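You operate a simulated robot arm through the tools that you are given. There is no shell and no other tool. Be economical: measure what you need, move in short steps, check, and stop when the job is done.

You are at the controls of a simulated two-armed robot. One attempt, no reset.

## Task
Pick up the blue bundle from the top of the box table with one hand, pass it to the other hand and put it on the second shelf from the bottom of the issue counter.

It is judged by the outcome, as a careful person would: the job done as asked, and still so three seconds after it is handed in. It fails if anything else is knocked over, pushed out of place, dropped, spilled or broken.

## Robot
Two 7-joint arms with three-finger grippers on one trunk, on a base that drives. Base frame: it is fixed to the floor where the robot stands at the start and does not move with it; the origin is under the middle of the robot, x ahead of it, y to its left, z up; the surface under the hand at the start is at about z = 80. Readings come in cm, rad, newtons and seconds.
The left shoulder is at the start at [8.3, 12.6, 112.6], the right one opposite. With the tool pointing down near the work surface each hand reaches from about 36 to 86 cm from the robot's upright axis, wherever it stands, measured 20 degrees to its own side. Places, roughly: second shelf of the issue counter [280, -400, 40]. Payload 2.94 kg a hand.
The tool frame of a hand sits at the grasp point between the pads (the TCP): z along the fingers, y along the line on which they close. The tips reach 3 cm beyond it. The gripper opens to 12.8 cm. The gripper's body begins 9.3 cm behind the TCP.
Orientation is that of the tool frame in the base frame, as a unit quaternion [w, x, y, z]. With the fingers straight down and closing along the base's y, the tool's x points along the base's -x, its y along +y and its z along -z.

## Interface
- The arms move only by the tool move_arm. It takes "left_commands", "right_commands" or both (then of equal length, played together; a hand with none holds still); each is a list of rows, each an object of numbers (a shift or turn left out is 0, a gripper value left out holds the last): "tx", "ty", "tz": the shift along the base's x, y, z in units of 50 mm (1.0 is 50 mm); "rx", "ry", "rz": the turn, a rotation vector about the base's x, y, z in units of 6 degrees (1.0 is 6 degrees). In form: [{"tx": .., "ty": .., "tz": .., "rx": .., "ry": .., "rz": ..}, ...]. A call has 1 to 20 rows; each row shifts and turns the commanded pose from where the row before left it. "left_gripper" and "right_gripper" are, for a hand that has rows, the opening, from 0 (shut) to 1 (fully open), set as the call begins (left out, the last holds). A call with a number of a shift or a turn outside -1 to 1 is refused whole. A row lasts 0.2 s, in which the tool goes at most 5 cm and 0.15 rad; a call with a longer step from one row to the next is refused whole, and so is a gripper value outside its range. Where a pose cannot be reached the arm comes as near as it can. A force on the tool above 40 N (or 10 N above the force at the start of the call, whichever is more), or a blocked arm, ends the call early, and 0.2 s more pass. Each finger halts on what it meets, pressing with about 41 N; the grip force reading is that of the motor and also rises with nothing between the fingers. The clock runs only during rows and for 0.2 s after the last one: add rows that do not move to give the fingers time. It gives the time, the measured TCP pose, the force on the tool (base axes), the opening and the grip force at its end, in the units of the frame above (readings bear some noise), with the torque about the TCP (base axes, N m) and any sound that the robot's microphone picked up, and new pictures: "pictures" is both (left out), scene, wrist or none (wrist: the cameras of the hands that moved).
- Cameras (640 x 400 px; columns grow to the right, rows downward): "scene" is now at [20.1, -4.22, 128.32]; the picture's right is [-0.48, -0.88, 0.00], its down [-0.55, 0.30, -0.78] and it looks along [0.68, -0.38, -0.63] (base axes); focal length 227 px, centre (320, 200). "left" rides on the left gripper at [6.9, 1.5, -12] in its tool frame; the picture's right is [-0.22, 0.98, 0.00], its down [-0.82, -0.18, -0.54] and it looks along [-0.53, -0.12, 0.84] (tool axes); focal length 251 px, centre (320, 200). "right" rides on the right gripper at [6.9, -1.5, -12] in its tool frame; the picture's right is [0.22, 0.98, 0.00], its down [-0.82, 0.18, -0.54] and it looks along [-0.53, 0.12, 0.84] (tool axes); focal length 251 px, centre (320, 200).
- slide_trunk(by): slides the trunk up (or, below 0, down) by that many cm; the arms and the scene camera ride with it, the base frame stays. It gives what a move gives, with no picture.
- base_move(legs): drives the robot by 1 to 6 legs, each [ahead, left, turn to the left] in cm, cm and rad, along the robot's own axes; the way and the turn of a leg run together, so that a leg with both is an arc; at most 150 cm and 3.142 rad a leg. The arms and the cameras ride along, it lands a little off, and it stops where it bumps. It gives what a move gives, and a new picture of the scene camera.
- head_to(pan, tilt): turns the head with the scene camera to pan (to the left, within 1.396 rad either way) and tilt (down, from -0.506 to 1.204), counted from straight ahead of the robot. It gives what a move gives, and a new picture of the scene camera.
- point_at(camera, pixels): for up to 12 pixels [column, row] of the newest picture of that camera ("zoom" is the newest enlarged one), the place [x, y, z] in the base frame of the surface seen there, good to about 0.3 cm. It takes no simulated time.
- inspect(camera, box): a new picture of the part [left, top, right, bottom] of that camera's present view, enlarged. It takes no simulated time.
- sign_off(): hands the job in; it is judged then, once.

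Go step by step. Measure first, check grasps and placings, and put right what went wrong. The budget is 80 turns and 260 pictures, counting those below and the enlarged ones. Unless the task says otherwise, let go and move clear before handing in, and close with one line.

The tools are called by a JSON object that holds its "name" and its "arguments". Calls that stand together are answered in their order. move_arm: Moves the arms, as the interface text tells. Its arguments: {"type":"object","properties":{"left_commands":{"type":"array","items":{"type":"object","properties":{"tx":{"type":"number"},"ty":{"type":"number"},"tz":{"type":"number"},"rx":{"type":"number"},"ry":{"type":"number"},"rz":{"type":"number"}}}},"left_gripper":{"type":"number"},"right_commands":{"type":"array","items":{"type":"object","properties":{"tx":{"type":"number"},"ty":{"type":"number"},"tz":{"type":"number"},"rx":{"type":"number"},"ry":{"type":"number"},"rz":{"type":"number"}}}},"right_gripper":{"type":"number"},"pictures":{"type":"string","enum":["both","scene","wrist","none"]}},"required":[]} The other tools are called the same way: slide_trunk (by) slides the trunk up or down; base_move (legs) drives the base; head_to (pan, tilt) turns the head that bears the scene camera; point_at (camera, pixels) gives the place of the surface under pixels of a picture; inspect (camera, box) takes an enlarged picture of a part of a camera's view; sign_off () hands the job in.

At the start:

```text
time: 0.0
left_position: [48.85, -1.41, 108.16]
left_ee_rot: [0.0, -0.001, 1.0, 0.0]
left_contact_force: [-0.7, 0.0, 0.4]
left_wrist_torque: [0.01, -0.01, -0.03]
left_gripper_width: 12.8
left_gripper_force: 0.1
right_position: [43.55, -47.14, 113.09]
right_ee_rot: [0.0, 0.0, 1.0, -0.001]
right_contact_force: [-0.2, -0.5, -0.6]
right_wrist_torque: [0.01, 0.0, 0.02]
right_gripper_width: 12.8
right_gripper_force: 0.0
trunk travel left (down, up): [-34.2, 20.5]
robot x, y, heading: [0.25, -0.15, -0.001]
head pan, tilt: [-0.562, 0.698]
```

scene: 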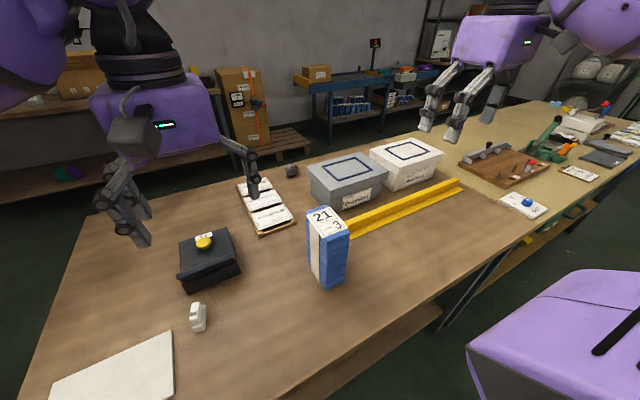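
right: 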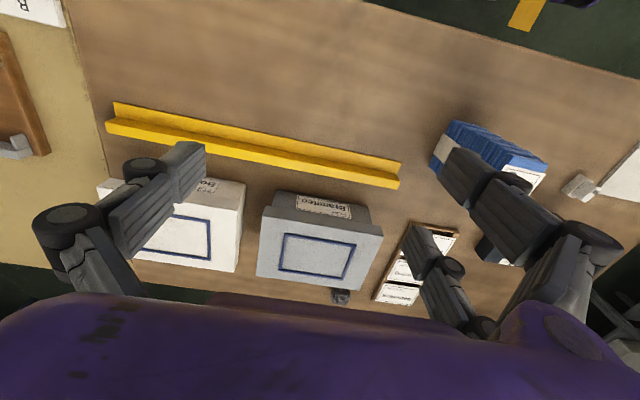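
left: 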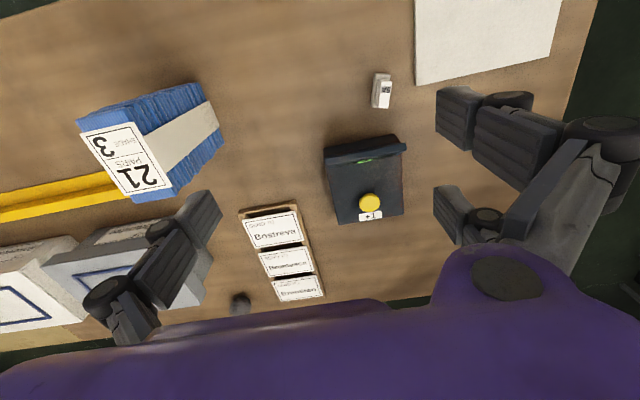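

The blue bundle stands at about (327,245) in the scene picture. I'll measure its corners, and look at the counter behind it near (350,95).

{"name": "point_at", "arguments": {"camera": "scene", "pixels": [[308, 210], [334, 205], [348, 235], [320, 238], [327, 287], [345, 277], [308, 258], [335, 260], [314, 245], [360, 75], [350, 105], [350, 120]]}}

{"name": "inspect", "arguments": {"camera": "scene", "box": [270, 40, 450, 150]}}

{"name": "inspect", "arguments": {"camera": "left", "box": [60, 60, 260, 220]}}

{"name": "point_at", "arguments": {"camera": "left", "pixels": [[82, 135], [135, 125], [170, 188], [130, 195], [78, 122], [200, 85], [222, 135], [195, 130], [150, 110]]}}

```text
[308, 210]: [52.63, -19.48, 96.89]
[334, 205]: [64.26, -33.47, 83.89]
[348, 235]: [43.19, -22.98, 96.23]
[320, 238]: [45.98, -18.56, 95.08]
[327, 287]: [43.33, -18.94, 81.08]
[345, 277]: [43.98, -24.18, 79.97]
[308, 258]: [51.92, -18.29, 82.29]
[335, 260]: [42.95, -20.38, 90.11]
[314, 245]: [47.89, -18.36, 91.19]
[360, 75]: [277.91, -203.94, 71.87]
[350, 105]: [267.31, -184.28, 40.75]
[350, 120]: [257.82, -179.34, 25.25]
```

```text
3.56 times, centred on (360, 95) of scene
```

zoom: 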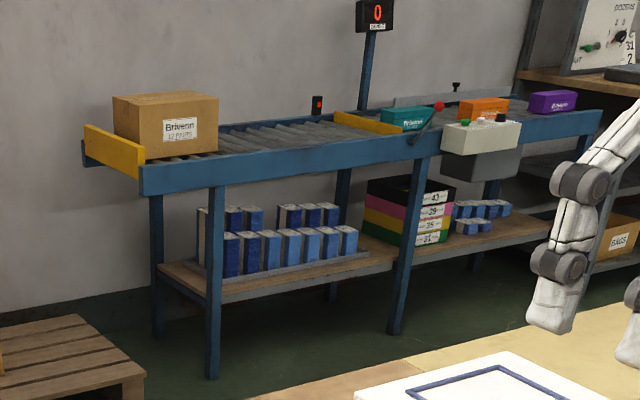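

```text
2.50 times, centred on (160, 140) of left
```

zoom: 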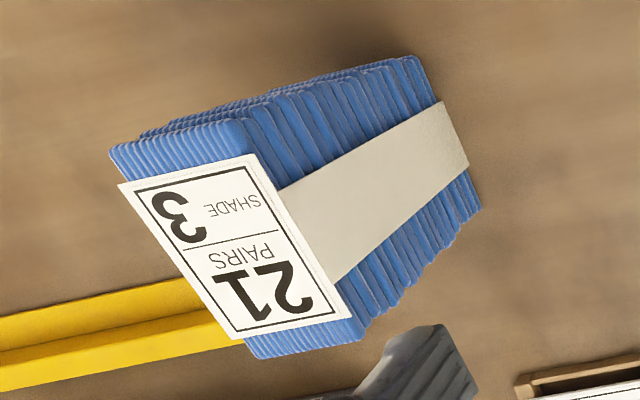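

```text
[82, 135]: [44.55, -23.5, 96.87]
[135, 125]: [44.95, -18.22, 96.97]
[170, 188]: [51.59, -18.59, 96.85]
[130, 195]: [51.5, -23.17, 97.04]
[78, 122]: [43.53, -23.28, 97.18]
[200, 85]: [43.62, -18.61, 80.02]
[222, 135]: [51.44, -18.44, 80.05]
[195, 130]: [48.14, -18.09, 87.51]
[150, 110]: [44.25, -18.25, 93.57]
```

The bundle is an upright block: x 43.3–52.5, y -23.7 to -18.3, z 80–97. Before picking it up I'll look toward the issue counter.

{"name": "head_to", "arguments": {"pan": -0.95, "tilt": 0.25}}

```text
time: 0.9
left_position: [48.82, -1.47, 108.06]
left_ee_rot: [-0.001, -0.001, 1.0, 0.0]
left_contact_force: [0.1, 0.4, 0.1]
left_wrist_torque: [0.04, 0.0, -0.03]
left_gripper_width: 12.83
left_gripper_force: 0.1
right_position: [43.54, -47.06, 112.94]
right_ee_rot: [0.0, 0.0, 1.0, 0.0]
right_contact_force: [-0.5, -0.3, -0.3]
right_wrist_torque: [0.04, -0.01, 0.02]
right_gripper_width: 12.77
right_gripper_force: 0.0
trunk travel left (down, up): [-34.2, 20.5]
robot x, y, heading: [-0.24, 0.0, 0.002]
head pan, tilt: [-0.949, 0.25]
```

scene: 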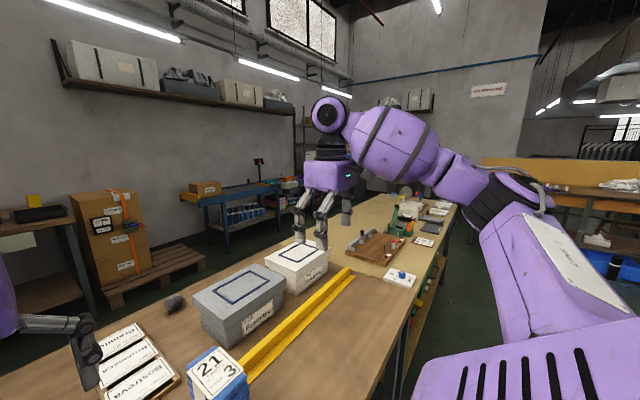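

The counter is hidden behind the right arm, so I'll take the bundle first with the left hand. I'll move above it now.

{"name": "move_arm", "arguments": {"left_commands": [{"ty": -0.98, "tx": -0.04}, {"ty": -0.98, "tx": -0.04}, {"ty": -0.98, "tx": -0.04}, {"ty": -0.97, "tx": -0.04}, {}, {}], "left_gripper": 1, "pictures": "wrist"}}

```text
time: 2.3
left_position: [47.88, -20.75, 107.86]
left_ee_rot: [0.001, 0.0, 1.0, 0.0]
left_contact_force: [0.6, -0.5, 0.2]
left_wrist_torque: [0.03, 0.01, 0.01]
left_gripper_width: 12.81
left_gripper_force: 0.0
right_position: [43.59, -47.12, 113.03]
right_ee_rot: [0.0, 0.0, 1.0, 0.0]
right_contact_force: [-0.8, 0.5, -0.5]
right_wrist_torque: [0.01, -0.03, -0.01]
right_gripper_width: 12.83
right_gripper_force: 0.1
trunk travel left (down, up): [-34.2, 20.5]
robot x, y, heading: [-0.47, -0.04, 0.0]
head pan, tilt: [-0.949, 0.25]
```

left: 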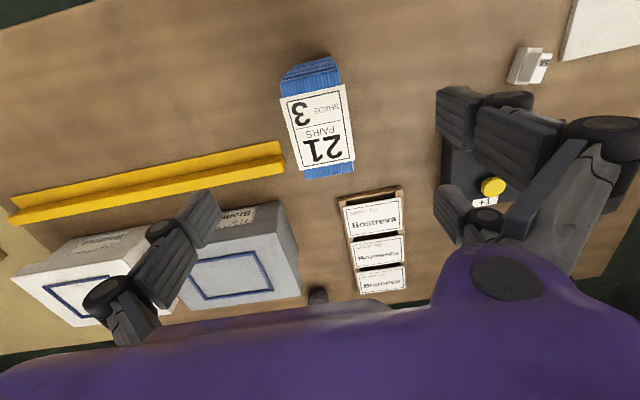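

The bundle lies centred between the fingers at (318,120). The yellow rail end at (285,160) and the gadget at (490,185) are near, so I'll measure both before going down.

{"name": "point_at", "arguments": {"camera": "left", "pixels": [[283, 145], [284, 172], [280, 150], [284, 100], [338, 95], [352, 165], [304, 170], [492, 186], [450, 150], [298, 240], [340, 195]]}}

```text
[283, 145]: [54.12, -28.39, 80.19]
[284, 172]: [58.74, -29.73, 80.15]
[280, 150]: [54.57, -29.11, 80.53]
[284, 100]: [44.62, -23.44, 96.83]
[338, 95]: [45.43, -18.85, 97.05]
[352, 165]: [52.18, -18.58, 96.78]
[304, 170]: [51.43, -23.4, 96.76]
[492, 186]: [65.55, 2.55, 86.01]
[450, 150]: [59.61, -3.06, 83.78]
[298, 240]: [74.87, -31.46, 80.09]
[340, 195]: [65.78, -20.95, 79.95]
```

All neighbours stay below the fingertips at z≈90, so I'll descend 15 cm and then close.

{"name": "move_arm", "arguments": {"left_commands": [{"tz": -0.75, "ty": -0.05}, {"tz": -0.75}, {"tz": -0.75}, {"tz": -0.75}, {}], "pictures": "none"}}

{"name": "move_arm", "arguments": {"left_commands": [{}, {}, {}, {}, {}], "left_gripper": 0, "pictures": "wrist"}}

```text
time: 3.5
left_position: [48.03, -21.24, 93.16]
left_ee_rot: [0.0, -0.001, 1.0, 0.0]
left_contact_force: [-0.5, 0.2, 0.1]
left_wrist_torque: [0.03, 0.0, 0.01]
left_gripper_width: 12.8
left_gripper_force: 0.0
right_position: [43.46, -47.06, 113.19]
right_ee_rot: [0.0, 0.0, 1.0, 0.0]
right_contact_force: [0.3, 0.2, 0.1]
right_wrist_torque: [0.02, -0.04, 0.02]
right_gripper_width: 12.79
right_gripper_force: 0.1
trunk travel left (down, up): [-34.2, 20.5]
robot x, y, heading: [0.19, 0.06, -0.002]
head pan, tilt: [-0.949, 0.25]
```

```text
time: 4.7
left_position: [48.04, -21.17, 93.26]
left_ee_rot: [0.0, -0.001, 1.0, 0.0]
left_contact_force: [0.3, 1.9, 5.9]
left_wrist_torque: [-0.03, 0.03, -0.22]
left_gripper_width: 5.54
left_gripper_force: 41.3
right_position: [43.56, -47.06, 113.22]
right_ee_rot: [0.001, 0.0, 1.0, 0.0]
right_contact_force: [-0.6, 0.2, 0.2]
right_wrist_torque: [0.03, 0.0, 0.0]
right_gripper_width: 12.82
right_gripper_force: 0.1
trunk travel left (down, up): [-34.2, 20.5]
robot x, y, heading: [0.37, -0.09, 0.002]
head pan, tilt: [-0.949, 0.25]
```

left: 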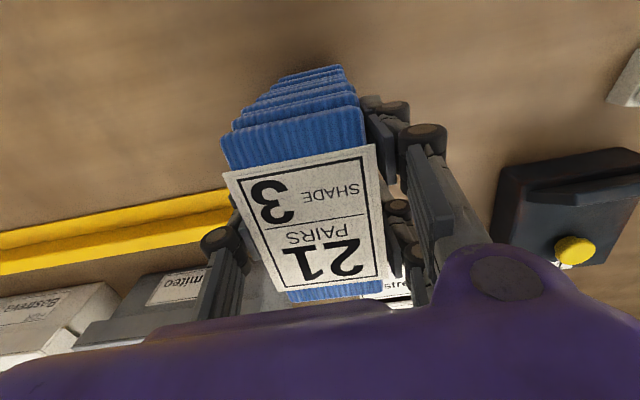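

Held: opening 5.54 cm at 41 N. I'll lift it 20 cm.

{"name": "move_arm", "arguments": {"left_commands": [{"tz": 0.4}, {"tz": 0.7}, {"tz": 0.8}, {"tz": 0.8}, {"tz": 0.8}, {"tz": 0.5}, {}], "pictures": "both"}}

```text
time: 6.3
left_position: [47.9, -21.21, 112.91]
left_ee_rot: [0.0, -0.001, 1.0, 0.0]
left_contact_force: [0.1, -0.1, -5.2]
left_wrist_torque: [0.03, 0.0, 0.0]
left_gripper_width: 5.57
left_gripper_force: 40.8
right_position: [43.6, -47.2, 113.08]
right_ee_rot: [0.0, 0.0, 1.0, 0.0]
right_contact_force: [-1.0, -0.5, 0.4]
right_wrist_torque: [-0.01, 0.02, -0.01]
right_gripper_width: 12.82
right_gripper_force: 0.0
trunk travel left (down, up): [-34.2, 20.5]
robot x, y, heading: [0.23, -0.05, -0.0]
head pan, tilt: [-0.949, 0.25]
```

scene: 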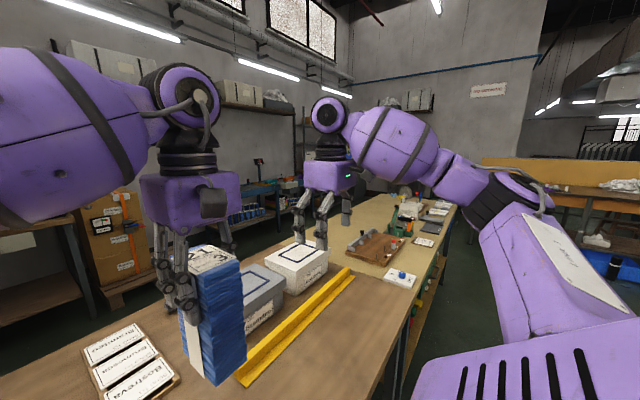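
left: 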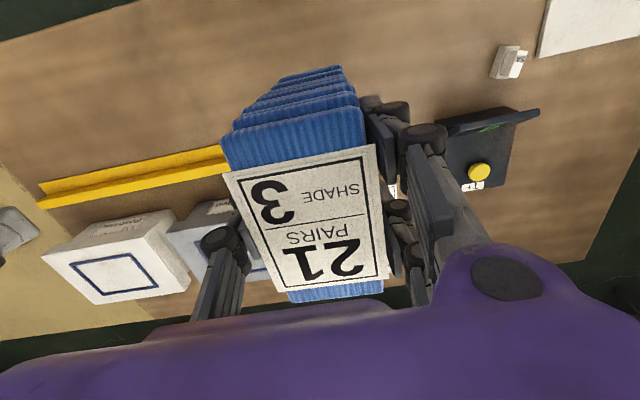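

The bundle is lifted (about 5 N) and clear. I'll look to the right, along the likely driving route.

{"name": "head_to", "arguments": {"pan": -1.396, "tilt": 0.3}}

{"name": "head_to", "arguments": {"pan": 1.396, "tilt": 0.4}}

```text
time: 7.2
left_position: [47.8, -21.25, 112.89]
left_ee_rot: [-0.001, -0.002, 1.0, 0.0]
left_contact_force: [0.6, -0.1, -5.2]
left_wrist_torque: [0.0, -0.03, -0.01]
left_gripper_width: 5.56
left_gripper_force: 41.3
right_position: [43.69, -47.23, 113.08]
right_ee_rot: [0.0, 0.0, 1.0, 0.0]
right_contact_force: [-0.3, -1.4, -0.4]
right_wrist_torque: [0.03, 0.0, 0.02]
right_gripper_width: 12.78
right_gripper_force: 0.0
trunk travel left (down, up): [-34.2, 20.5]
robot x, y, heading: [-0.17, 0.15, 0.002]
head pan, tilt: [-1.396, 0.3]
```

scene: 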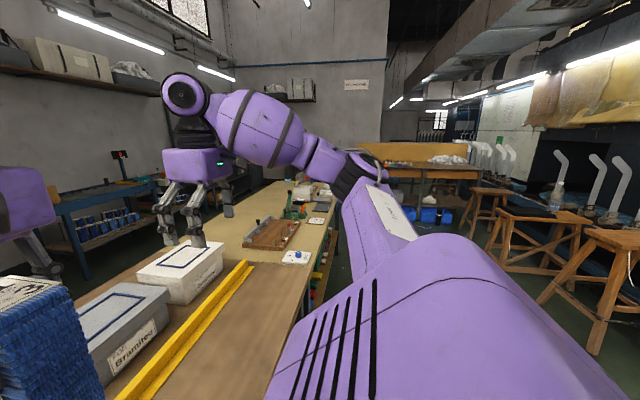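

```text
time: 9.7
left_position: [47.86, -21.34, 113.01]
left_ee_rot: [0.0, -0.001, 1.0, 0.0]
left_contact_force: [1.1, -0.3, -4.6]
left_wrist_torque: [0.05, 0.01, 0.0]
left_gripper_width: 5.55
left_gripper_force: 41.2
right_position: [43.59, -47.17, 113.03]
right_ee_rot: [0.0, 0.0, 1.0, 0.0]
right_contact_force: [0.2, 0.0, -0.4]
right_wrist_torque: [-0.06, -0.01, -0.01]
right_gripper_width: 12.8
right_gripper_force: 0.0
trunk travel left (down, up): [-34.2, 20.5]
robot x, y, heading: [0.05, -0.38, 0.001]
head pan, tilt: [1.396, 0.4]
```

scene: 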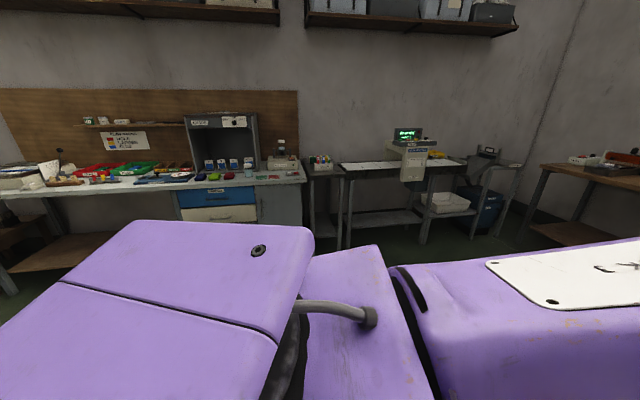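

I need distances to the stools and the bench edges on the right; I'll turn the head back and measure.

{"name": "head_to", "arguments": {"pan": -1.396, "tilt": 0.5}}

{"name": "point_at", "arguments": {"camera": "scene", "pixels": [[570, 240], [610, 180], [500, 175], [470, 170], [430, 110], [400, 200], [315, 130], [300, 235], [270, 300], [330, 150], [360, 190], [345, 170]]}}

```text
time: 12.1
left_position: [47.78, -21.32, 112.86]
left_ee_rot: [0.001, -0.002, 1.0, -0.001]
left_contact_force: [-0.5, 0.5, -5.4]
left_wrist_torque: [-0.01, -0.02, 0.03]
left_gripper_width: 5.55
left_gripper_force: 41.2
right_position: [43.73, -47.17, 113.07]
right_ee_rot: [0.0, 0.0, 1.0, 0.0]
right_contact_force: [0.2, 0.3, 0.4]
right_wrist_torque: [0.0, -0.03, -0.01]
right_gripper_width: 12.78
right_gripper_force: 0.1
trunk travel left (down, up): [-34.2, 20.5]
robot x, y, heading: [0.03, -0.29, 0.003]
head pan, tilt: [-1.396, 0.499]
```

scene: 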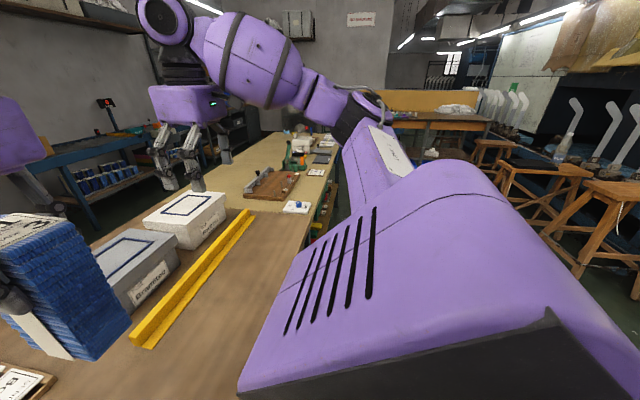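

```text
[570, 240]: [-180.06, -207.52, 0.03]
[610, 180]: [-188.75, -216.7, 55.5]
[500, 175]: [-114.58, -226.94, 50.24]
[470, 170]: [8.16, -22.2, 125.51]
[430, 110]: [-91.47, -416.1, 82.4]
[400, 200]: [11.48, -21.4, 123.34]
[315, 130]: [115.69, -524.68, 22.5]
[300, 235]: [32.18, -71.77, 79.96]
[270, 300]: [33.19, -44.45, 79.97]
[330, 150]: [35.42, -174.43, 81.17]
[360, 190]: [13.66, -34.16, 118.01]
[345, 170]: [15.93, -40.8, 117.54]
```

The table edge is at x≈32 and the stools are beyond x≈-90, so there is free floor to back up. I'll reverse 35 cm, then turn right to see the counter with a less blocked view.

{"name": "base_move", "arguments": {"legs": [[-40, 0, 0], [0, 0, -0.8]]}}

{"name": "head_to", "arguments": {"pan": -0.1, "tilt": 0.25}}

```text
time: 16.6
left_position: [-20.05, -48.79, 112.84]
left_ee_rot: [0.0, 0.382, 0.924, 0.0]
left_contact_force: [-0.9, -0.1, -5.1]
left_wrist_torque: [0.03, 0.02, 0.03]
left_gripper_width: 5.56
left_gripper_force: 40.8
right_position: [-41.29, -64.32, 113.17]
right_ee_rot: [0.0, 0.382, 0.924, -0.001]
right_contact_force: [0.4, -0.2, 0.8]
right_wrist_torque: [0.01, -0.01, -0.02]
right_gripper_width: 12.81
right_gripper_force: 0.0
trunk travel left (down, up): [-34.2, 20.5]
robot x, y, heading: [-39.1, -0.13, -0.784]
head pan, tilt: [-1.396, 0.499]
```

scene: 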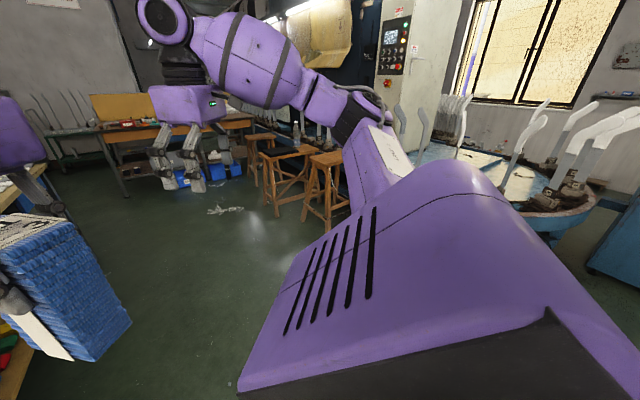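

```text
time: 18.1
left_position: [-20.06, -48.87, 112.89]
left_ee_rot: [0.0, 0.381, 0.925, 0.0]
left_contact_force: [-0.4, 0.5, -5.1]
left_wrist_torque: [-0.02, 0.01, 0.0]
left_gripper_width: 5.55
left_gripper_force: 41.0
right_position: [-41.35, -64.23, 113.1]
right_ee_rot: [0.0, 0.382, 0.924, 0.0]
right_contact_force: [-0.5, -0.3, 1.1]
right_wrist_torque: [0.0, 0.0, -0.01]
right_gripper_width: 12.8
right_gripper_force: 0.0
trunk travel left (down, up): [-34.2, 20.5]
robot x, y, heading: [-38.98, 0.09, -0.782]
head pan, tilt: [-0.099, 0.25]
```

scene: 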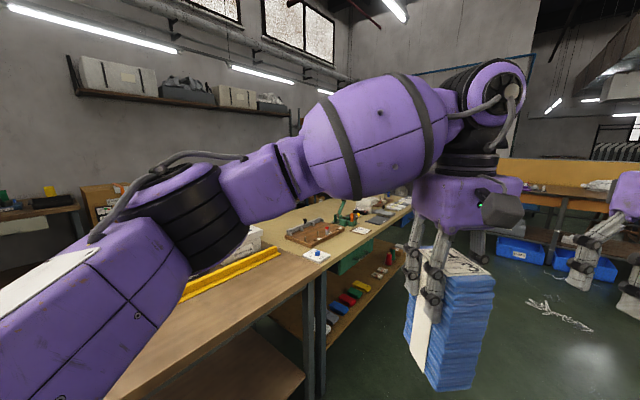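

The route ahead shows blue bins at (520,250) and (590,265) and a wire thing on the floor at (555,315). I'll measure them and the bench end.

{"name": "point_at", "arguments": {"camera": "scene", "pixels": [[515, 262], [580, 285], [545, 308], [585, 335], [500, 350], [400, 250], [412, 205], [550, 190], [520, 165], [395, 265], [320, 300], [550, 240]]}}

{"name": "inspect", "arguments": {"camera": "scene", "box": [360, 130, 640, 340]}}

```text
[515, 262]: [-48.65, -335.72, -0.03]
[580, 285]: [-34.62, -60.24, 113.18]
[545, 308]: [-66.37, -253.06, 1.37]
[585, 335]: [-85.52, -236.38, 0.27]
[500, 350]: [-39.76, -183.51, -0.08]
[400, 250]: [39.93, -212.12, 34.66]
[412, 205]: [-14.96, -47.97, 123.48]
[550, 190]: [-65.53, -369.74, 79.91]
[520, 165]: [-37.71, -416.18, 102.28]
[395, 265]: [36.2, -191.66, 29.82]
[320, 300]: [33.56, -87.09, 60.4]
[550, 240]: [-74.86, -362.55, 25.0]
```

```text
1.90 times, centred on (500, 235) of scene
```

zoom: 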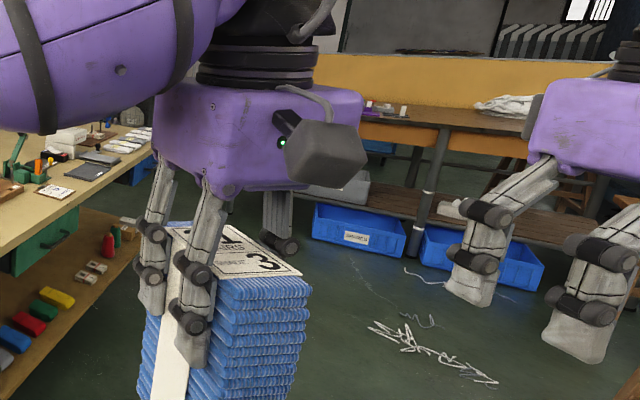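

The floor between is clear up to y≈-230. I'll drive along the aisle and then look again.

{"name": "base_move", "arguments": {"legs": [[92, -92, 0]]}}

{"name": "head_to", "arguments": {"pan": -0.3, "tilt": 0.25}}

```text
time: 26.5
left_position: [-22.5, -180.01, 112.9]
left_ee_rot: [0.0, 0.398, 0.918, 0.001]
left_contact_force: [-0.2, 0.1, -4.9]
left_wrist_torque: [-0.01, 0.02, 0.02]
left_gripper_width: 5.56
left_gripper_force: 41.1
right_position: [-44.22, -194.61, 113.19]
right_ee_rot: [0.0, 0.399, 0.917, 0.0]
right_contact_force: [-0.7, -0.5, 0.3]
right_wrist_torque: [0.01, -0.04, -0.01]
right_gripper_width: 12.79
right_gripper_force: 0.1
trunk travel left (down, up): [-34.2, 20.5]
robot x, y, heading: [-39.63, -130.82, -0.821]
head pan, tilt: [-0.099, 0.25]
```

scene: 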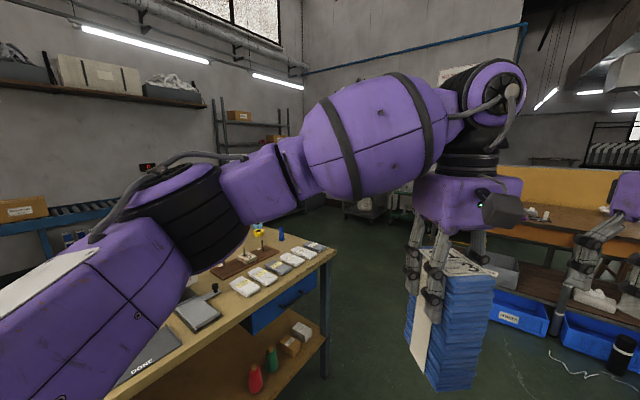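

```text
time: 27.2
left_position: [-22.6, -179.97, 112.93]
left_ee_rot: [-0.001, 0.398, 0.917, -0.001]
left_contact_force: [-0.2, 0.5, -4.8]
left_wrist_torque: [0.0, 0.01, -0.05]
left_gripper_width: 5.55
left_gripper_force: 41.2
right_position: [-44.35, -194.65, 113.12]
right_ee_rot: [0.0, 0.399, 0.917, 0.0]
right_contact_force: [0.3, 0.8, -0.3]
right_wrist_torque: [0.02, -0.02, -0.02]
right_gripper_width: 12.83
right_gripper_force: 0.1
trunk travel left (down, up): [-34.2, 20.5]
robot x, y, heading: [-39.54, -130.62, -0.821]
head pan, tilt: [-0.3, 0.25]
```

scene: 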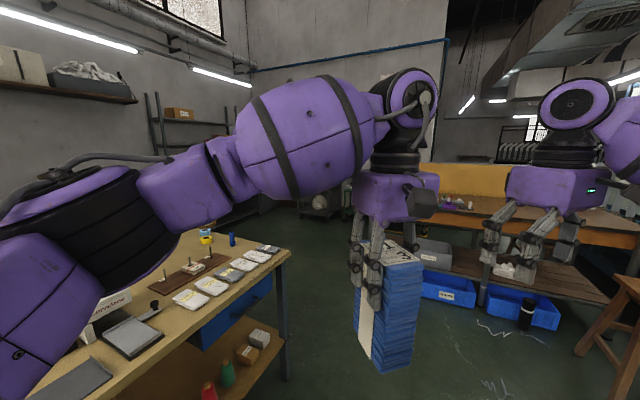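

I'll measure the bench end, the long counter at the back, and the things past it.

{"name": "point_at", "arguments": {"camera": "scene", "pixels": [[291, 252], [288, 300], [285, 375], [180, 115], [318, 205], [345, 195], [440, 170], [470, 205], [432, 245], [450, 290], [345, 235], [265, 195]]}}

{"name": "inspect", "arguments": {"camera": "scene", "box": [230, 150, 500, 320]}}

```text
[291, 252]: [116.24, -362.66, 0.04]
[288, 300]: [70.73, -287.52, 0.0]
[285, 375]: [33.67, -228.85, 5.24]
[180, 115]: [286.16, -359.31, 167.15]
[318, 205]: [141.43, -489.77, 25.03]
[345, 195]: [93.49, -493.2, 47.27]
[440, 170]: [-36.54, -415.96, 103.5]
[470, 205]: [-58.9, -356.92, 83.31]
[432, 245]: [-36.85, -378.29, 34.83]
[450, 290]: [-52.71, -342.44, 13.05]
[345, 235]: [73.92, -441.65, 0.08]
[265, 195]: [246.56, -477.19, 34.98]
```

```text
2.35 times, centred on (365, 235) of scene
```

zoom: 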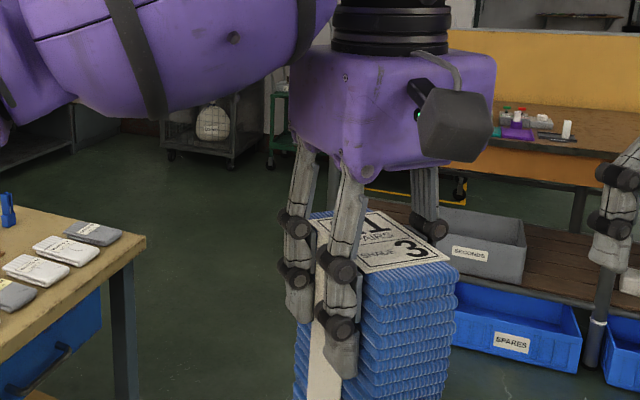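

The shelving at (180,115), near [286,-359], should be the issue counter, and the floor past the bench end (y≈-230) is open. I'll drive round the bench end, keeping clear of the bins, and turn to face +x.

{"name": "base_move", "arguments": {"legs": [[126, -73, 0], [0, 0, 0.82]]}}

{"name": "head_to", "arguments": {"pan": -0.4, "tilt": 0.2}}

```text
time: 36.6
left_position: [42.23, -296.49, 112.99]
left_ee_rot: [0.001, 0.003, 1.0, -0.001]
left_contact_force: [0.6, -0.3, -4.6]
left_wrist_torque: [-0.02, -0.01, -0.01]
left_gripper_width: 5.54
left_gripper_force: 40.7
right_position: [37.71, -322.33, 113.13]
right_ee_rot: [0.0, 0.004, 1.0, 0.0]
right_contact_force: [0.5, 0.6, 0.3]
right_wrist_torque: [0.0, -0.02, -0.03]
right_gripper_width: 12.82
right_gripper_force: 0.1
trunk travel left (down, up): [-34.2, 20.5]
robot x, y, heading: [-5.1, -275.21, -0.006]
head pan, tilt: [-0.3, 0.25]
```

scene: 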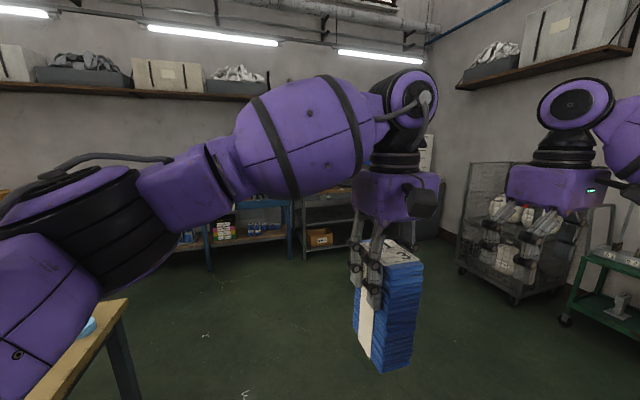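

```text
time: 37.3
left_position: [42.16, -296.47, 112.89]
left_ee_rot: [0.001, 0.004, 1.0, 0.0]
left_contact_force: [-0.1, 0.4, -5.2]
left_wrist_torque: [0.02, -0.02, 0.0]
left_gripper_width: 5.55
left_gripper_force: 41.2
right_position: [37.79, -322.36, 113.01]
right_ee_rot: [0.0, 0.003, 1.0, 0.0]
right_contact_force: [0.0, 0.6, 0.8]
right_wrist_torque: [0.01, -0.02, -0.02]
right_gripper_width: 12.82
right_gripper_force: 0.0
trunk travel left (down, up): [-34.2, 20.5]
robot x, y, heading: [-5.58, -274.85, -0.009]
head pan, tilt: [-0.4, 0.201]
```

scene: 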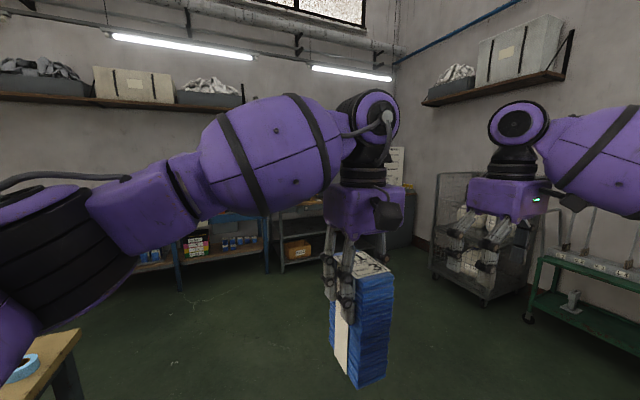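

The grey shelving stands at (300,235), partly hidden by the left arm. I'll measure it and its neighbours.

{"name": "point_at", "arguments": {"camera": "scene", "pixels": [[298, 262], [270, 245], [300, 207], [430, 275], [490, 303], [410, 235], [525, 320], [395, 165], [255, 262], [300, 245]]}}

{"name": "base_move", "arguments": {"legs": [[90, -75, 0]]}}

```text
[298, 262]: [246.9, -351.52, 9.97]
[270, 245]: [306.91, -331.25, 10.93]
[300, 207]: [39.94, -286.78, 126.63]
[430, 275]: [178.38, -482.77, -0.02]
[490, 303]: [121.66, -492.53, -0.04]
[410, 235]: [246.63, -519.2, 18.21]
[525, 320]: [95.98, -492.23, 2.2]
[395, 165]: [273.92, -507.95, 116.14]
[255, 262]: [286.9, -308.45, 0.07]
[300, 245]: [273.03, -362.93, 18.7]
```

```text
time: 44.5
left_position: [128.07, -376.24, 112.97]
left_ee_rot: [0.0, 0.015, 1.0, 0.0]
left_contact_force: [0.0, 0.4, -5.0]
left_wrist_torque: [-0.01, 0.01, -0.02]
left_gripper_width: 5.54
left_gripper_force: 40.7
right_position: [123.08, -401.88, 113.12]
right_ee_rot: [0.0, 0.017, 1.0, 0.0]
right_contact_force: [0.5, -0.6, 0.4]
right_wrist_torque: [0.0, -0.01, 0.02]
right_gripper_width: 12.8
right_gripper_force: 0.1
trunk travel left (down, up): [-34.2, 20.5]
robot x, y, heading: [81.14, -353.73, -0.03]
head pan, tilt: [-0.4, 0.201]
```

scene: 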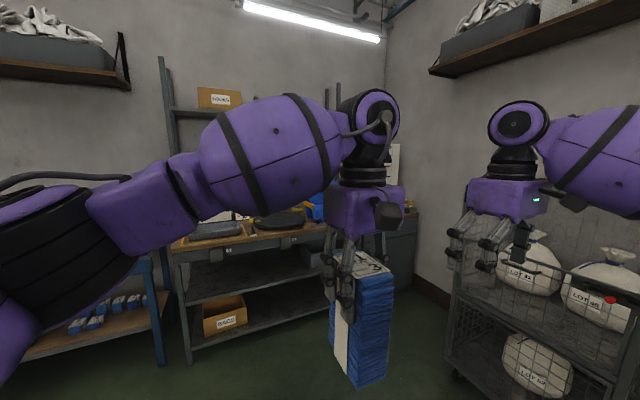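

The counter is now clear: bottom shelf at (240,330), second shelf at (250,275), top at (250,245). I'll measure the second shelf and the board above it.

{"name": "inspect", "arguments": {"camera": "scene", "box": [150, 190, 430, 370]}}

{"name": "point_at", "arguments": {"camera": "scene", "pixels": [[185, 298], [240, 287], [300, 276], [200, 280], [245, 262], [300, 268], [185, 262], [300, 240], [240, 250], [215, 360], [178, 330], [317, 257]]}}

```text
2.22 times, centred on (290, 280) of scene
```

zoom: 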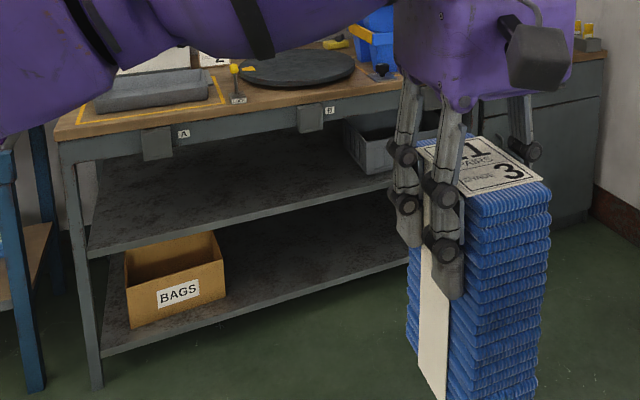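

```text
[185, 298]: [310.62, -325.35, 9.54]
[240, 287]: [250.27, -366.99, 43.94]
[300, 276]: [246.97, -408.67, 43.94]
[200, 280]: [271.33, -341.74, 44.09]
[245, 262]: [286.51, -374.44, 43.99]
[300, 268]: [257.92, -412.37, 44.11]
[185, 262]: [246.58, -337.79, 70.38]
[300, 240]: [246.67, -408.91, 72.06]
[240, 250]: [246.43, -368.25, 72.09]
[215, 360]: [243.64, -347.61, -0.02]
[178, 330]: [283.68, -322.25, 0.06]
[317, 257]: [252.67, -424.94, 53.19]
```

The second shelf is at z≈44.0 with its front edge at x≈246.8. The opening above reaches z≈70 and it is free between y≈-345 and -400, so the bundle fits upright. I'll pass it over here in the open: the left hand brings it forward while the right hand tips to point ahead (20° down), below and to the right.

{"name": "move_arm", "arguments": {"left_commands": [{"tx": 0.3, "ty": 0.127}, {"tx": 0.3, "ty": 0.127}, {"tx": 0.3, "ty": 0.127}, {"tx": 0.3, "ty": 0.127}, {"tx": 0.3, "ty": 0.127}, {"tx": 0.3, "ty": 0.127}, {"tx": 0.3, "ty": 0.127}, {"tx": 0.3, "ty": 0.127}, {"tx": 0.3, "ty": 0.127}, {"tx": 0.3, "ty": 0.127}, {"tx": 0.3, "ty": 0.127}, {"tx": 0.3, "ty": 0.127}, {}], "right_commands": [{"tx": 0.34, "tz": -0.45, "ry": -0.972, "rx": -0.03}, {"tx": 0.34, "tz": -0.45, "ry": -0.972, "rx": -0.03}, {"tx": 0.34, "tz": -0.45, "ry": -0.972, "rx": -0.03}, {"tx": 0.34, "tz": -0.45, "ry": -0.972, "rx": -0.03}, {"tx": 0.34, "tz": -0.45, "ry": -0.972, "rx": -0.03}, {"tx": 0.34, "tz": -0.45, "ry": -0.972, "rx": -0.03}, {"tx": 0.34, "tz": -0.45, "ry": -0.972, "rx": -0.03}, {"tx": 0.34, "tz": -0.45, "ry": -0.972, "rx": -0.03}, {"tx": 0.34, "tz": -0.45, "ry": -0.972, "rx": -0.03}, {"tx": 0.34, "tz": -0.45, "ry": -0.972, "rx": -0.03}, {"tx": 0.34, "tz": -0.45, "ry": -0.972, "rx": -0.03}, {"tx": 0.34, "tz": -0.45, "ry": -0.972, "rx": -0.03}, {}], "right_gripper": 1, "pictures": "both"}}

```text
time: 47.2
left_position: [145.81, -368.55, 112.9]
left_ee_rot: [0.0, 0.016, 1.0, 0.0]
left_contact_force: [-0.2, 1.1, -5.0]
left_wrist_torque: [-0.01, -0.07, -0.01]
left_gripper_width: 5.54
left_gripper_force: 40.3
right_position: [143.51, -401.96, 86.08]
right_ee_rot: [0.574, 0.013, 0.819, -0.009]
right_contact_force: [-0.6, 0.2, 0.0]
right_wrist_torque: [-0.03, 0.01, 0.0]
right_gripper_width: 12.81
right_gripper_force: 0.0
trunk travel left (down, up): [-34.2, 20.5]
robot x, y, heading: [81.19, -353.54, -0.032]
head pan, tilt: [-0.4, 0.201]
```

scene: 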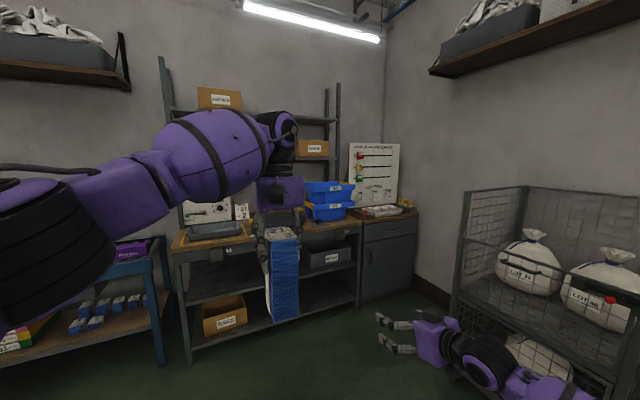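
right: 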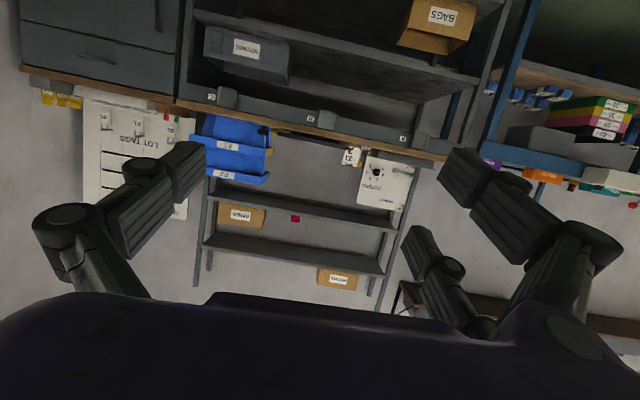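
left: 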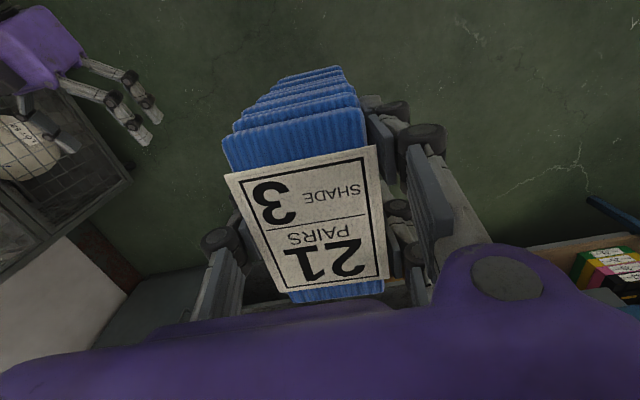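

Both hands reached their poses. I'll slide the right hand sideways under the bundle at z≈86, which leaves 14 cm below its base.

{"name": "move_arm", "arguments": {"right_commands": [{"ty": 0.84, "tx": 0.06}, {"ty": 0.84, "tx": 0.06}, {"ty": 0.84, "tx": 0.06}, {"ty": 0.84, "tx": 0.06}, {"ty": 0.84, "tx": 0.06}, {"ty": 0.84, "tx": 0.06}, {"ty": 0.84, "tx": 0.05}, {"ty": 0.8, "tx": 0.05}, {}, {}], "pictures": "both"}}

{"name": "head_to", "arguments": {"pan": -0.2, "tilt": 0.4}}

```text
time: 49.5
left_position: [145.95, -368.69, 112.9]
left_ee_rot: [-0.001, 0.015, 1.0, 0.0]
left_contact_force: [0.1, 0.0, -5.5]
left_wrist_torque: [-0.01, 0.04, 0.03]
left_gripper_width: 5.56
left_gripper_force: 40.9
right_position: [145.72, -368.44, 86.18]
right_ee_rot: [0.573, 0.013, 0.819, -0.01]
right_contact_force: [0.1, -0.4, 0.0]
right_wrist_torque: [-0.02, 0.0, -0.04]
right_gripper_width: 12.81
right_gripper_force: 0.1
trunk travel left (down, up): [-34.2, 20.5]
robot x, y, heading: [80.79, -353.53, -0.026]
head pan, tilt: [-0.4, 0.201]
```

scene: 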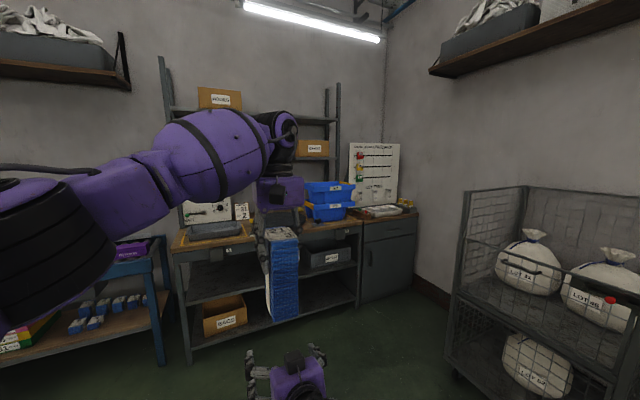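
right: 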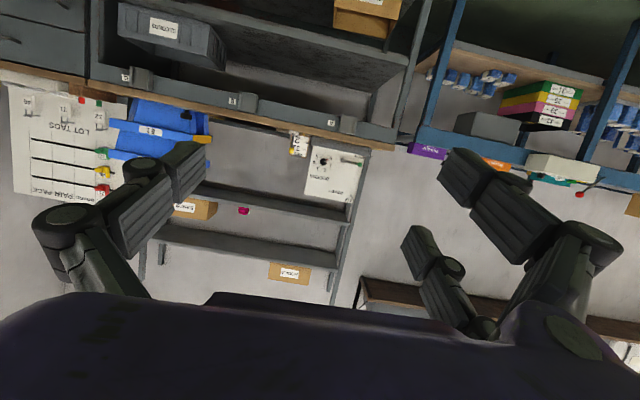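

```text
time: 50.2
left_position: [145.99, -368.5, 113.0]
left_ee_rot: [0.001, 0.016, 1.0, 0.0]
left_contact_force: [0.4, 0.0, -5.5]
left_wrist_torque: [0.0, 0.02, -0.01]
left_gripper_width: 5.57
left_gripper_force: 41.3
right_position: [145.59, -368.49, 86.13]
right_ee_rot: [0.573, 0.013, 0.819, -0.01]
right_contact_force: [-0.3, 0.2, -0.8]
right_wrist_torque: [-0.03, 0.01, 0.01]
right_gripper_width: 12.81
right_gripper_force: 0.0
trunk travel left (down, up): [-34.2, 20.5]
robot x, y, heading: [80.59, -353.12, -0.03]
head pan, tilt: [-0.201, 0.4]
```

scene: 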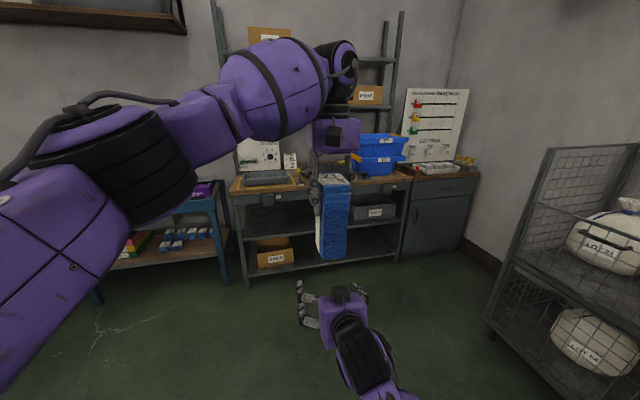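

The right hand is under the bundle at (330,310). I'll zoom in to see how its housing would clear the left hand before rising.

{"name": "inspect", "arguments": {"camera": "scene", "box": [260, 100, 420, 390]}}

{"name": "point_at", "arguments": {"camera": "scene", "pixels": [[342, 292], [330, 300], [360, 300], [341, 135], [321, 145], [322, 255], [338, 258], [320, 190], [345, 325], [360, 350]]}}

```text
1.38 times, centred on (340, 245) of scene
```

zoom: 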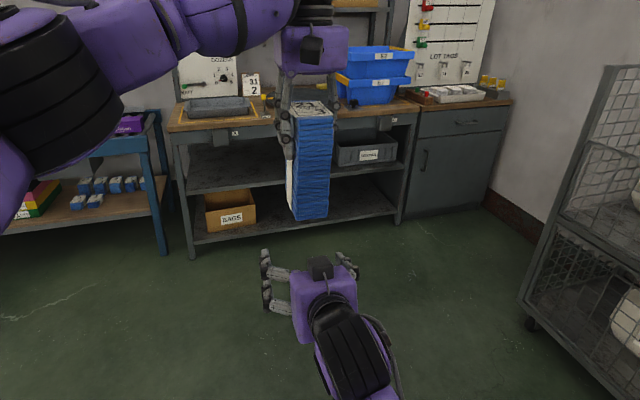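

```text
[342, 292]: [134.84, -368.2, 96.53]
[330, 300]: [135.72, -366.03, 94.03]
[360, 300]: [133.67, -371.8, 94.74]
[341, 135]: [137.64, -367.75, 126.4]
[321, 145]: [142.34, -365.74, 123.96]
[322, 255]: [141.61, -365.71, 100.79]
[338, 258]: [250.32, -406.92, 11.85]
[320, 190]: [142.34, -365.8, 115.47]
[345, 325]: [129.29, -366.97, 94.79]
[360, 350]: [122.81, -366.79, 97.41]
```

There will be about 7 cm between the two housings at the grasp height. I'll raise the right hand 19.4 cm so its pads straddle the lower part of the bundle.

{"name": "move_arm", "arguments": {"right_commands": [{"tz": 0.65}, {"tz": 0.65}, {"tz": 0.65}, {"tz": 0.65}, {"tz": 0.65}, {"tz": 0.63}, {}, {}], "pictures": "both"}}

```text
time: 52.0
left_position: [145.99, -368.58, 112.81]
left_ee_rot: [0.0, 0.015, 1.0, 0.001]
left_contact_force: [-0.1, -0.1, -5.8]
left_wrist_torque: [0.01, 0.03, 0.0]
left_gripper_width: 5.54
left_gripper_force: 41.2
right_position: [145.86, -367.99, 105.51]
right_ee_rot: [0.574, 0.013, 0.819, -0.009]
right_contact_force: [0.7, -0.9, 0.6]
right_wrist_torque: [-0.02, 0.0, -0.03]
right_gripper_width: 12.78
right_gripper_force: 0.1
trunk travel left (down, up): [-34.2, 20.5]
robot x, y, heading: [80.83, -353.5, -0.033]
head pan, tilt: [-0.201, 0.4]
```

scene: 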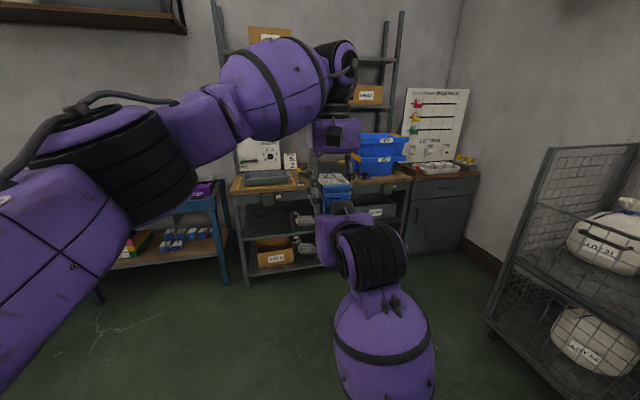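
right: 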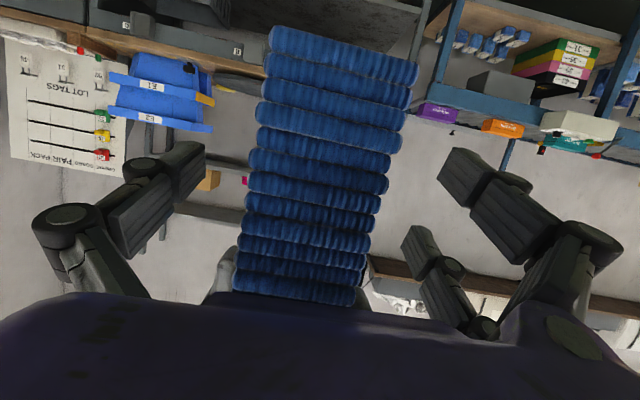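

The bundle is centred between the right fingers in the right wrist picture at (320,160). I'll close the right hand.

{"name": "move_arm", "arguments": {"right_commands": [{}, {}, {}, {}, {}], "right_gripper": 0, "pictures": "wrist"}}

```text
time: 53.2
left_position: [146.01, -368.45, 112.9]
left_ee_rot: [0.0, 0.013, 1.0, 0.001]
left_contact_force: [-0.9, 5.6, -6.3]
left_wrist_torque: [1.69, -0.54, 2.27]
left_gripper_width: 5.57
left_gripper_force: 40.8
right_position: [146.01, -368.16, 105.49]
right_ee_rot: [0.572, 0.014, 0.82, -0.01]
right_contact_force: [1.8, -6.5, 0.7]
right_wrist_torque: [-1.21, 0.64, -2.26]
right_gripper_width: 6.4
right_gripper_force: 41.3
trunk travel left (down, up): [-34.2, 20.5]
robot x, y, heading: [80.7, -353.52, -0.031]
head pan, tilt: [-0.201, 0.4]
```

right: 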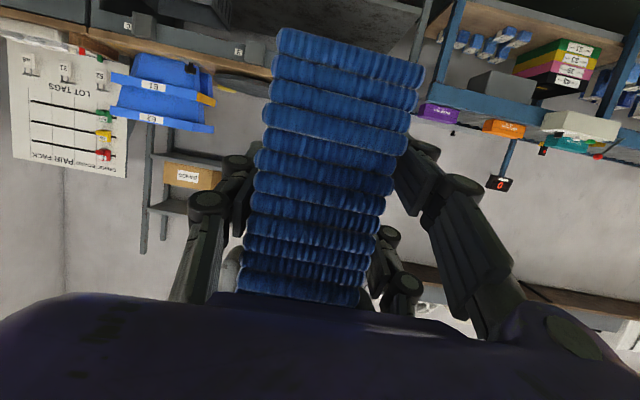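

Both hands hold it (right 6.4 cm at 41 N, with some twist between them). I'll open the left hand and see whether the right one keeps it.

{"name": "move_arm", "arguments": {"left_commands": [{}, {}, {}, {}], "left_gripper": 1, "pictures": "both"}}

```text
time: 54.2
left_position: [145.9, -368.64, 112.89]
left_ee_rot: [0.0, 0.016, 1.0, 0.0]
left_contact_force: [0.0, -0.2, 0.3]
left_wrist_torque: [0.0, 0.03, 0.0]
left_gripper_width: 12.8
left_gripper_force: 0.1
right_position: [146.05, -367.93, 105.55]
right_ee_rot: [0.573, 0.013, 0.819, -0.009]
right_contact_force: [-0.3, 0.6, -5.2]
right_wrist_torque: [-0.04, 0.02, 0.0]
right_gripper_width: 5.58
right_gripper_force: 41.4
trunk travel left (down, up): [-34.2, 20.5]
robot x, y, heading: [81.16, -353.53, -0.03]
head pan, tilt: [-0.201, 0.4]
```

scene: 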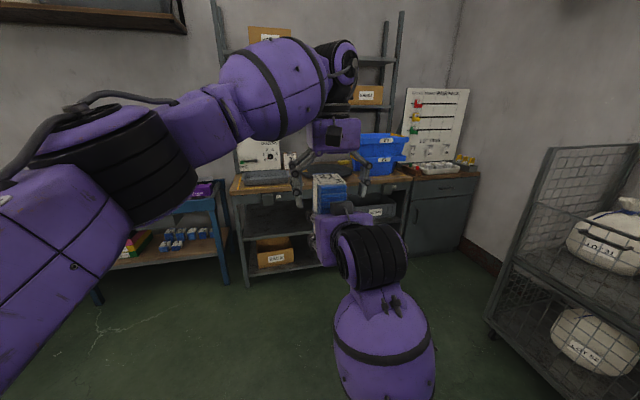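
left: 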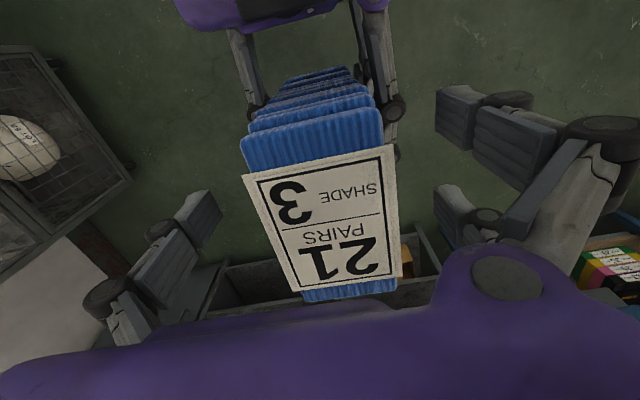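

The right hand alone holds it firmly (5.58 cm, 5.2 N weight, no torque). I'll lift the left hand clear and fold it back to the left.

{"name": "move_arm", "arguments": {"left_commands": [{"tz": 0.7}, {"tz": 0.8}, {"tz": 0.8}, {"tz": 0.5}, {"tx": -0.4, "ty": 0.7}, {"tx": -0.6, "ty": 0.7}, {"tx": -0.7, "ty": 0.7}, {"tx": -0.7, "ty": 0.7}, {"tx": -0.7, "ty": 0.7}, {"tx": -0.7, "ty": 0.7}, {"tx": -0.7, "ty": 0.7}, {"tx": -0.7, "ty": 0.7}, {"tx": -0.5, "ty": 0.7}, {"tx": 0, "ty": 0.5}, {}], "pictures": "none"}}

{"name": "head_to", "arguments": {"pan": -0.15, "tilt": 0.4}}

```text
time: 57.4
left_position: [116.88, -334.24, 124.67]
left_ee_rot: [0.0, 0.017, 1.0, 0.001]
left_contact_force: [-0.3, 0.5, -0.9]
left_wrist_torque: [0.01, -0.02, 0.0]
left_gripper_width: 12.79
left_gripper_force: 0.1
left hand out of reach, approached as far as the arm can: row 3, 4
right_position: [145.83, -367.99, 105.52]
right_ee_rot: [0.573, 0.013, 0.819, -0.009]
right_contact_force: [0.0, 0.7, -4.4]
right_wrist_torque: [-0.02, 0.05, -0.02]
right_gripper_width: 5.55
right_gripper_force: 40.9
trunk travel left (down, up): [-34.2, 20.5]
robot x, y, heading: [81.03, -353.02, -0.032]
head pan, tilt: [-0.201, 0.4]
```

```text
time: 58.0
left_position: [116.76, -334.14, 124.71]
left_ee_rot: [0.0, 0.014, 1.0, 0.001]
left_contact_force: [-0.2, -0.4, -0.8]
left_wrist_torque: [0.02, -0.03, 0.01]
left_gripper_width: 12.82
left_gripper_force: 0.0
right_position: [145.91, -367.96, 105.48]
right_ee_rot: [0.574, 0.013, 0.819, -0.009]
right_contact_force: [0.1, 0.2, -4.8]
right_wrist_torque: [-0.01, 0.01, -0.02]
right_gripper_width: 5.54
right_gripper_force: 41.3
trunk travel left (down, up): [-34.2, 20.5]
robot x, y, heading: [81.02, -353.28, -0.034]
head pan, tilt: [-0.15, 0.4]
```

scene: 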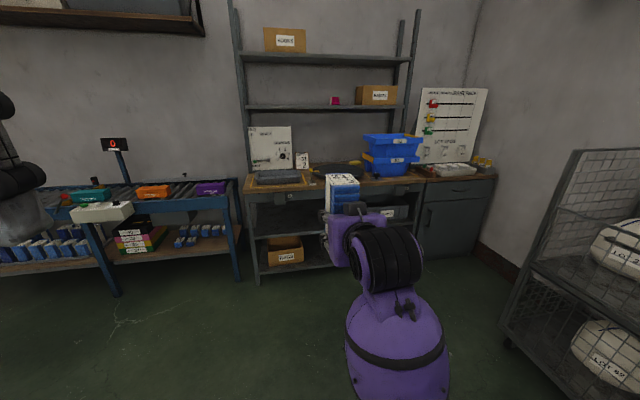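

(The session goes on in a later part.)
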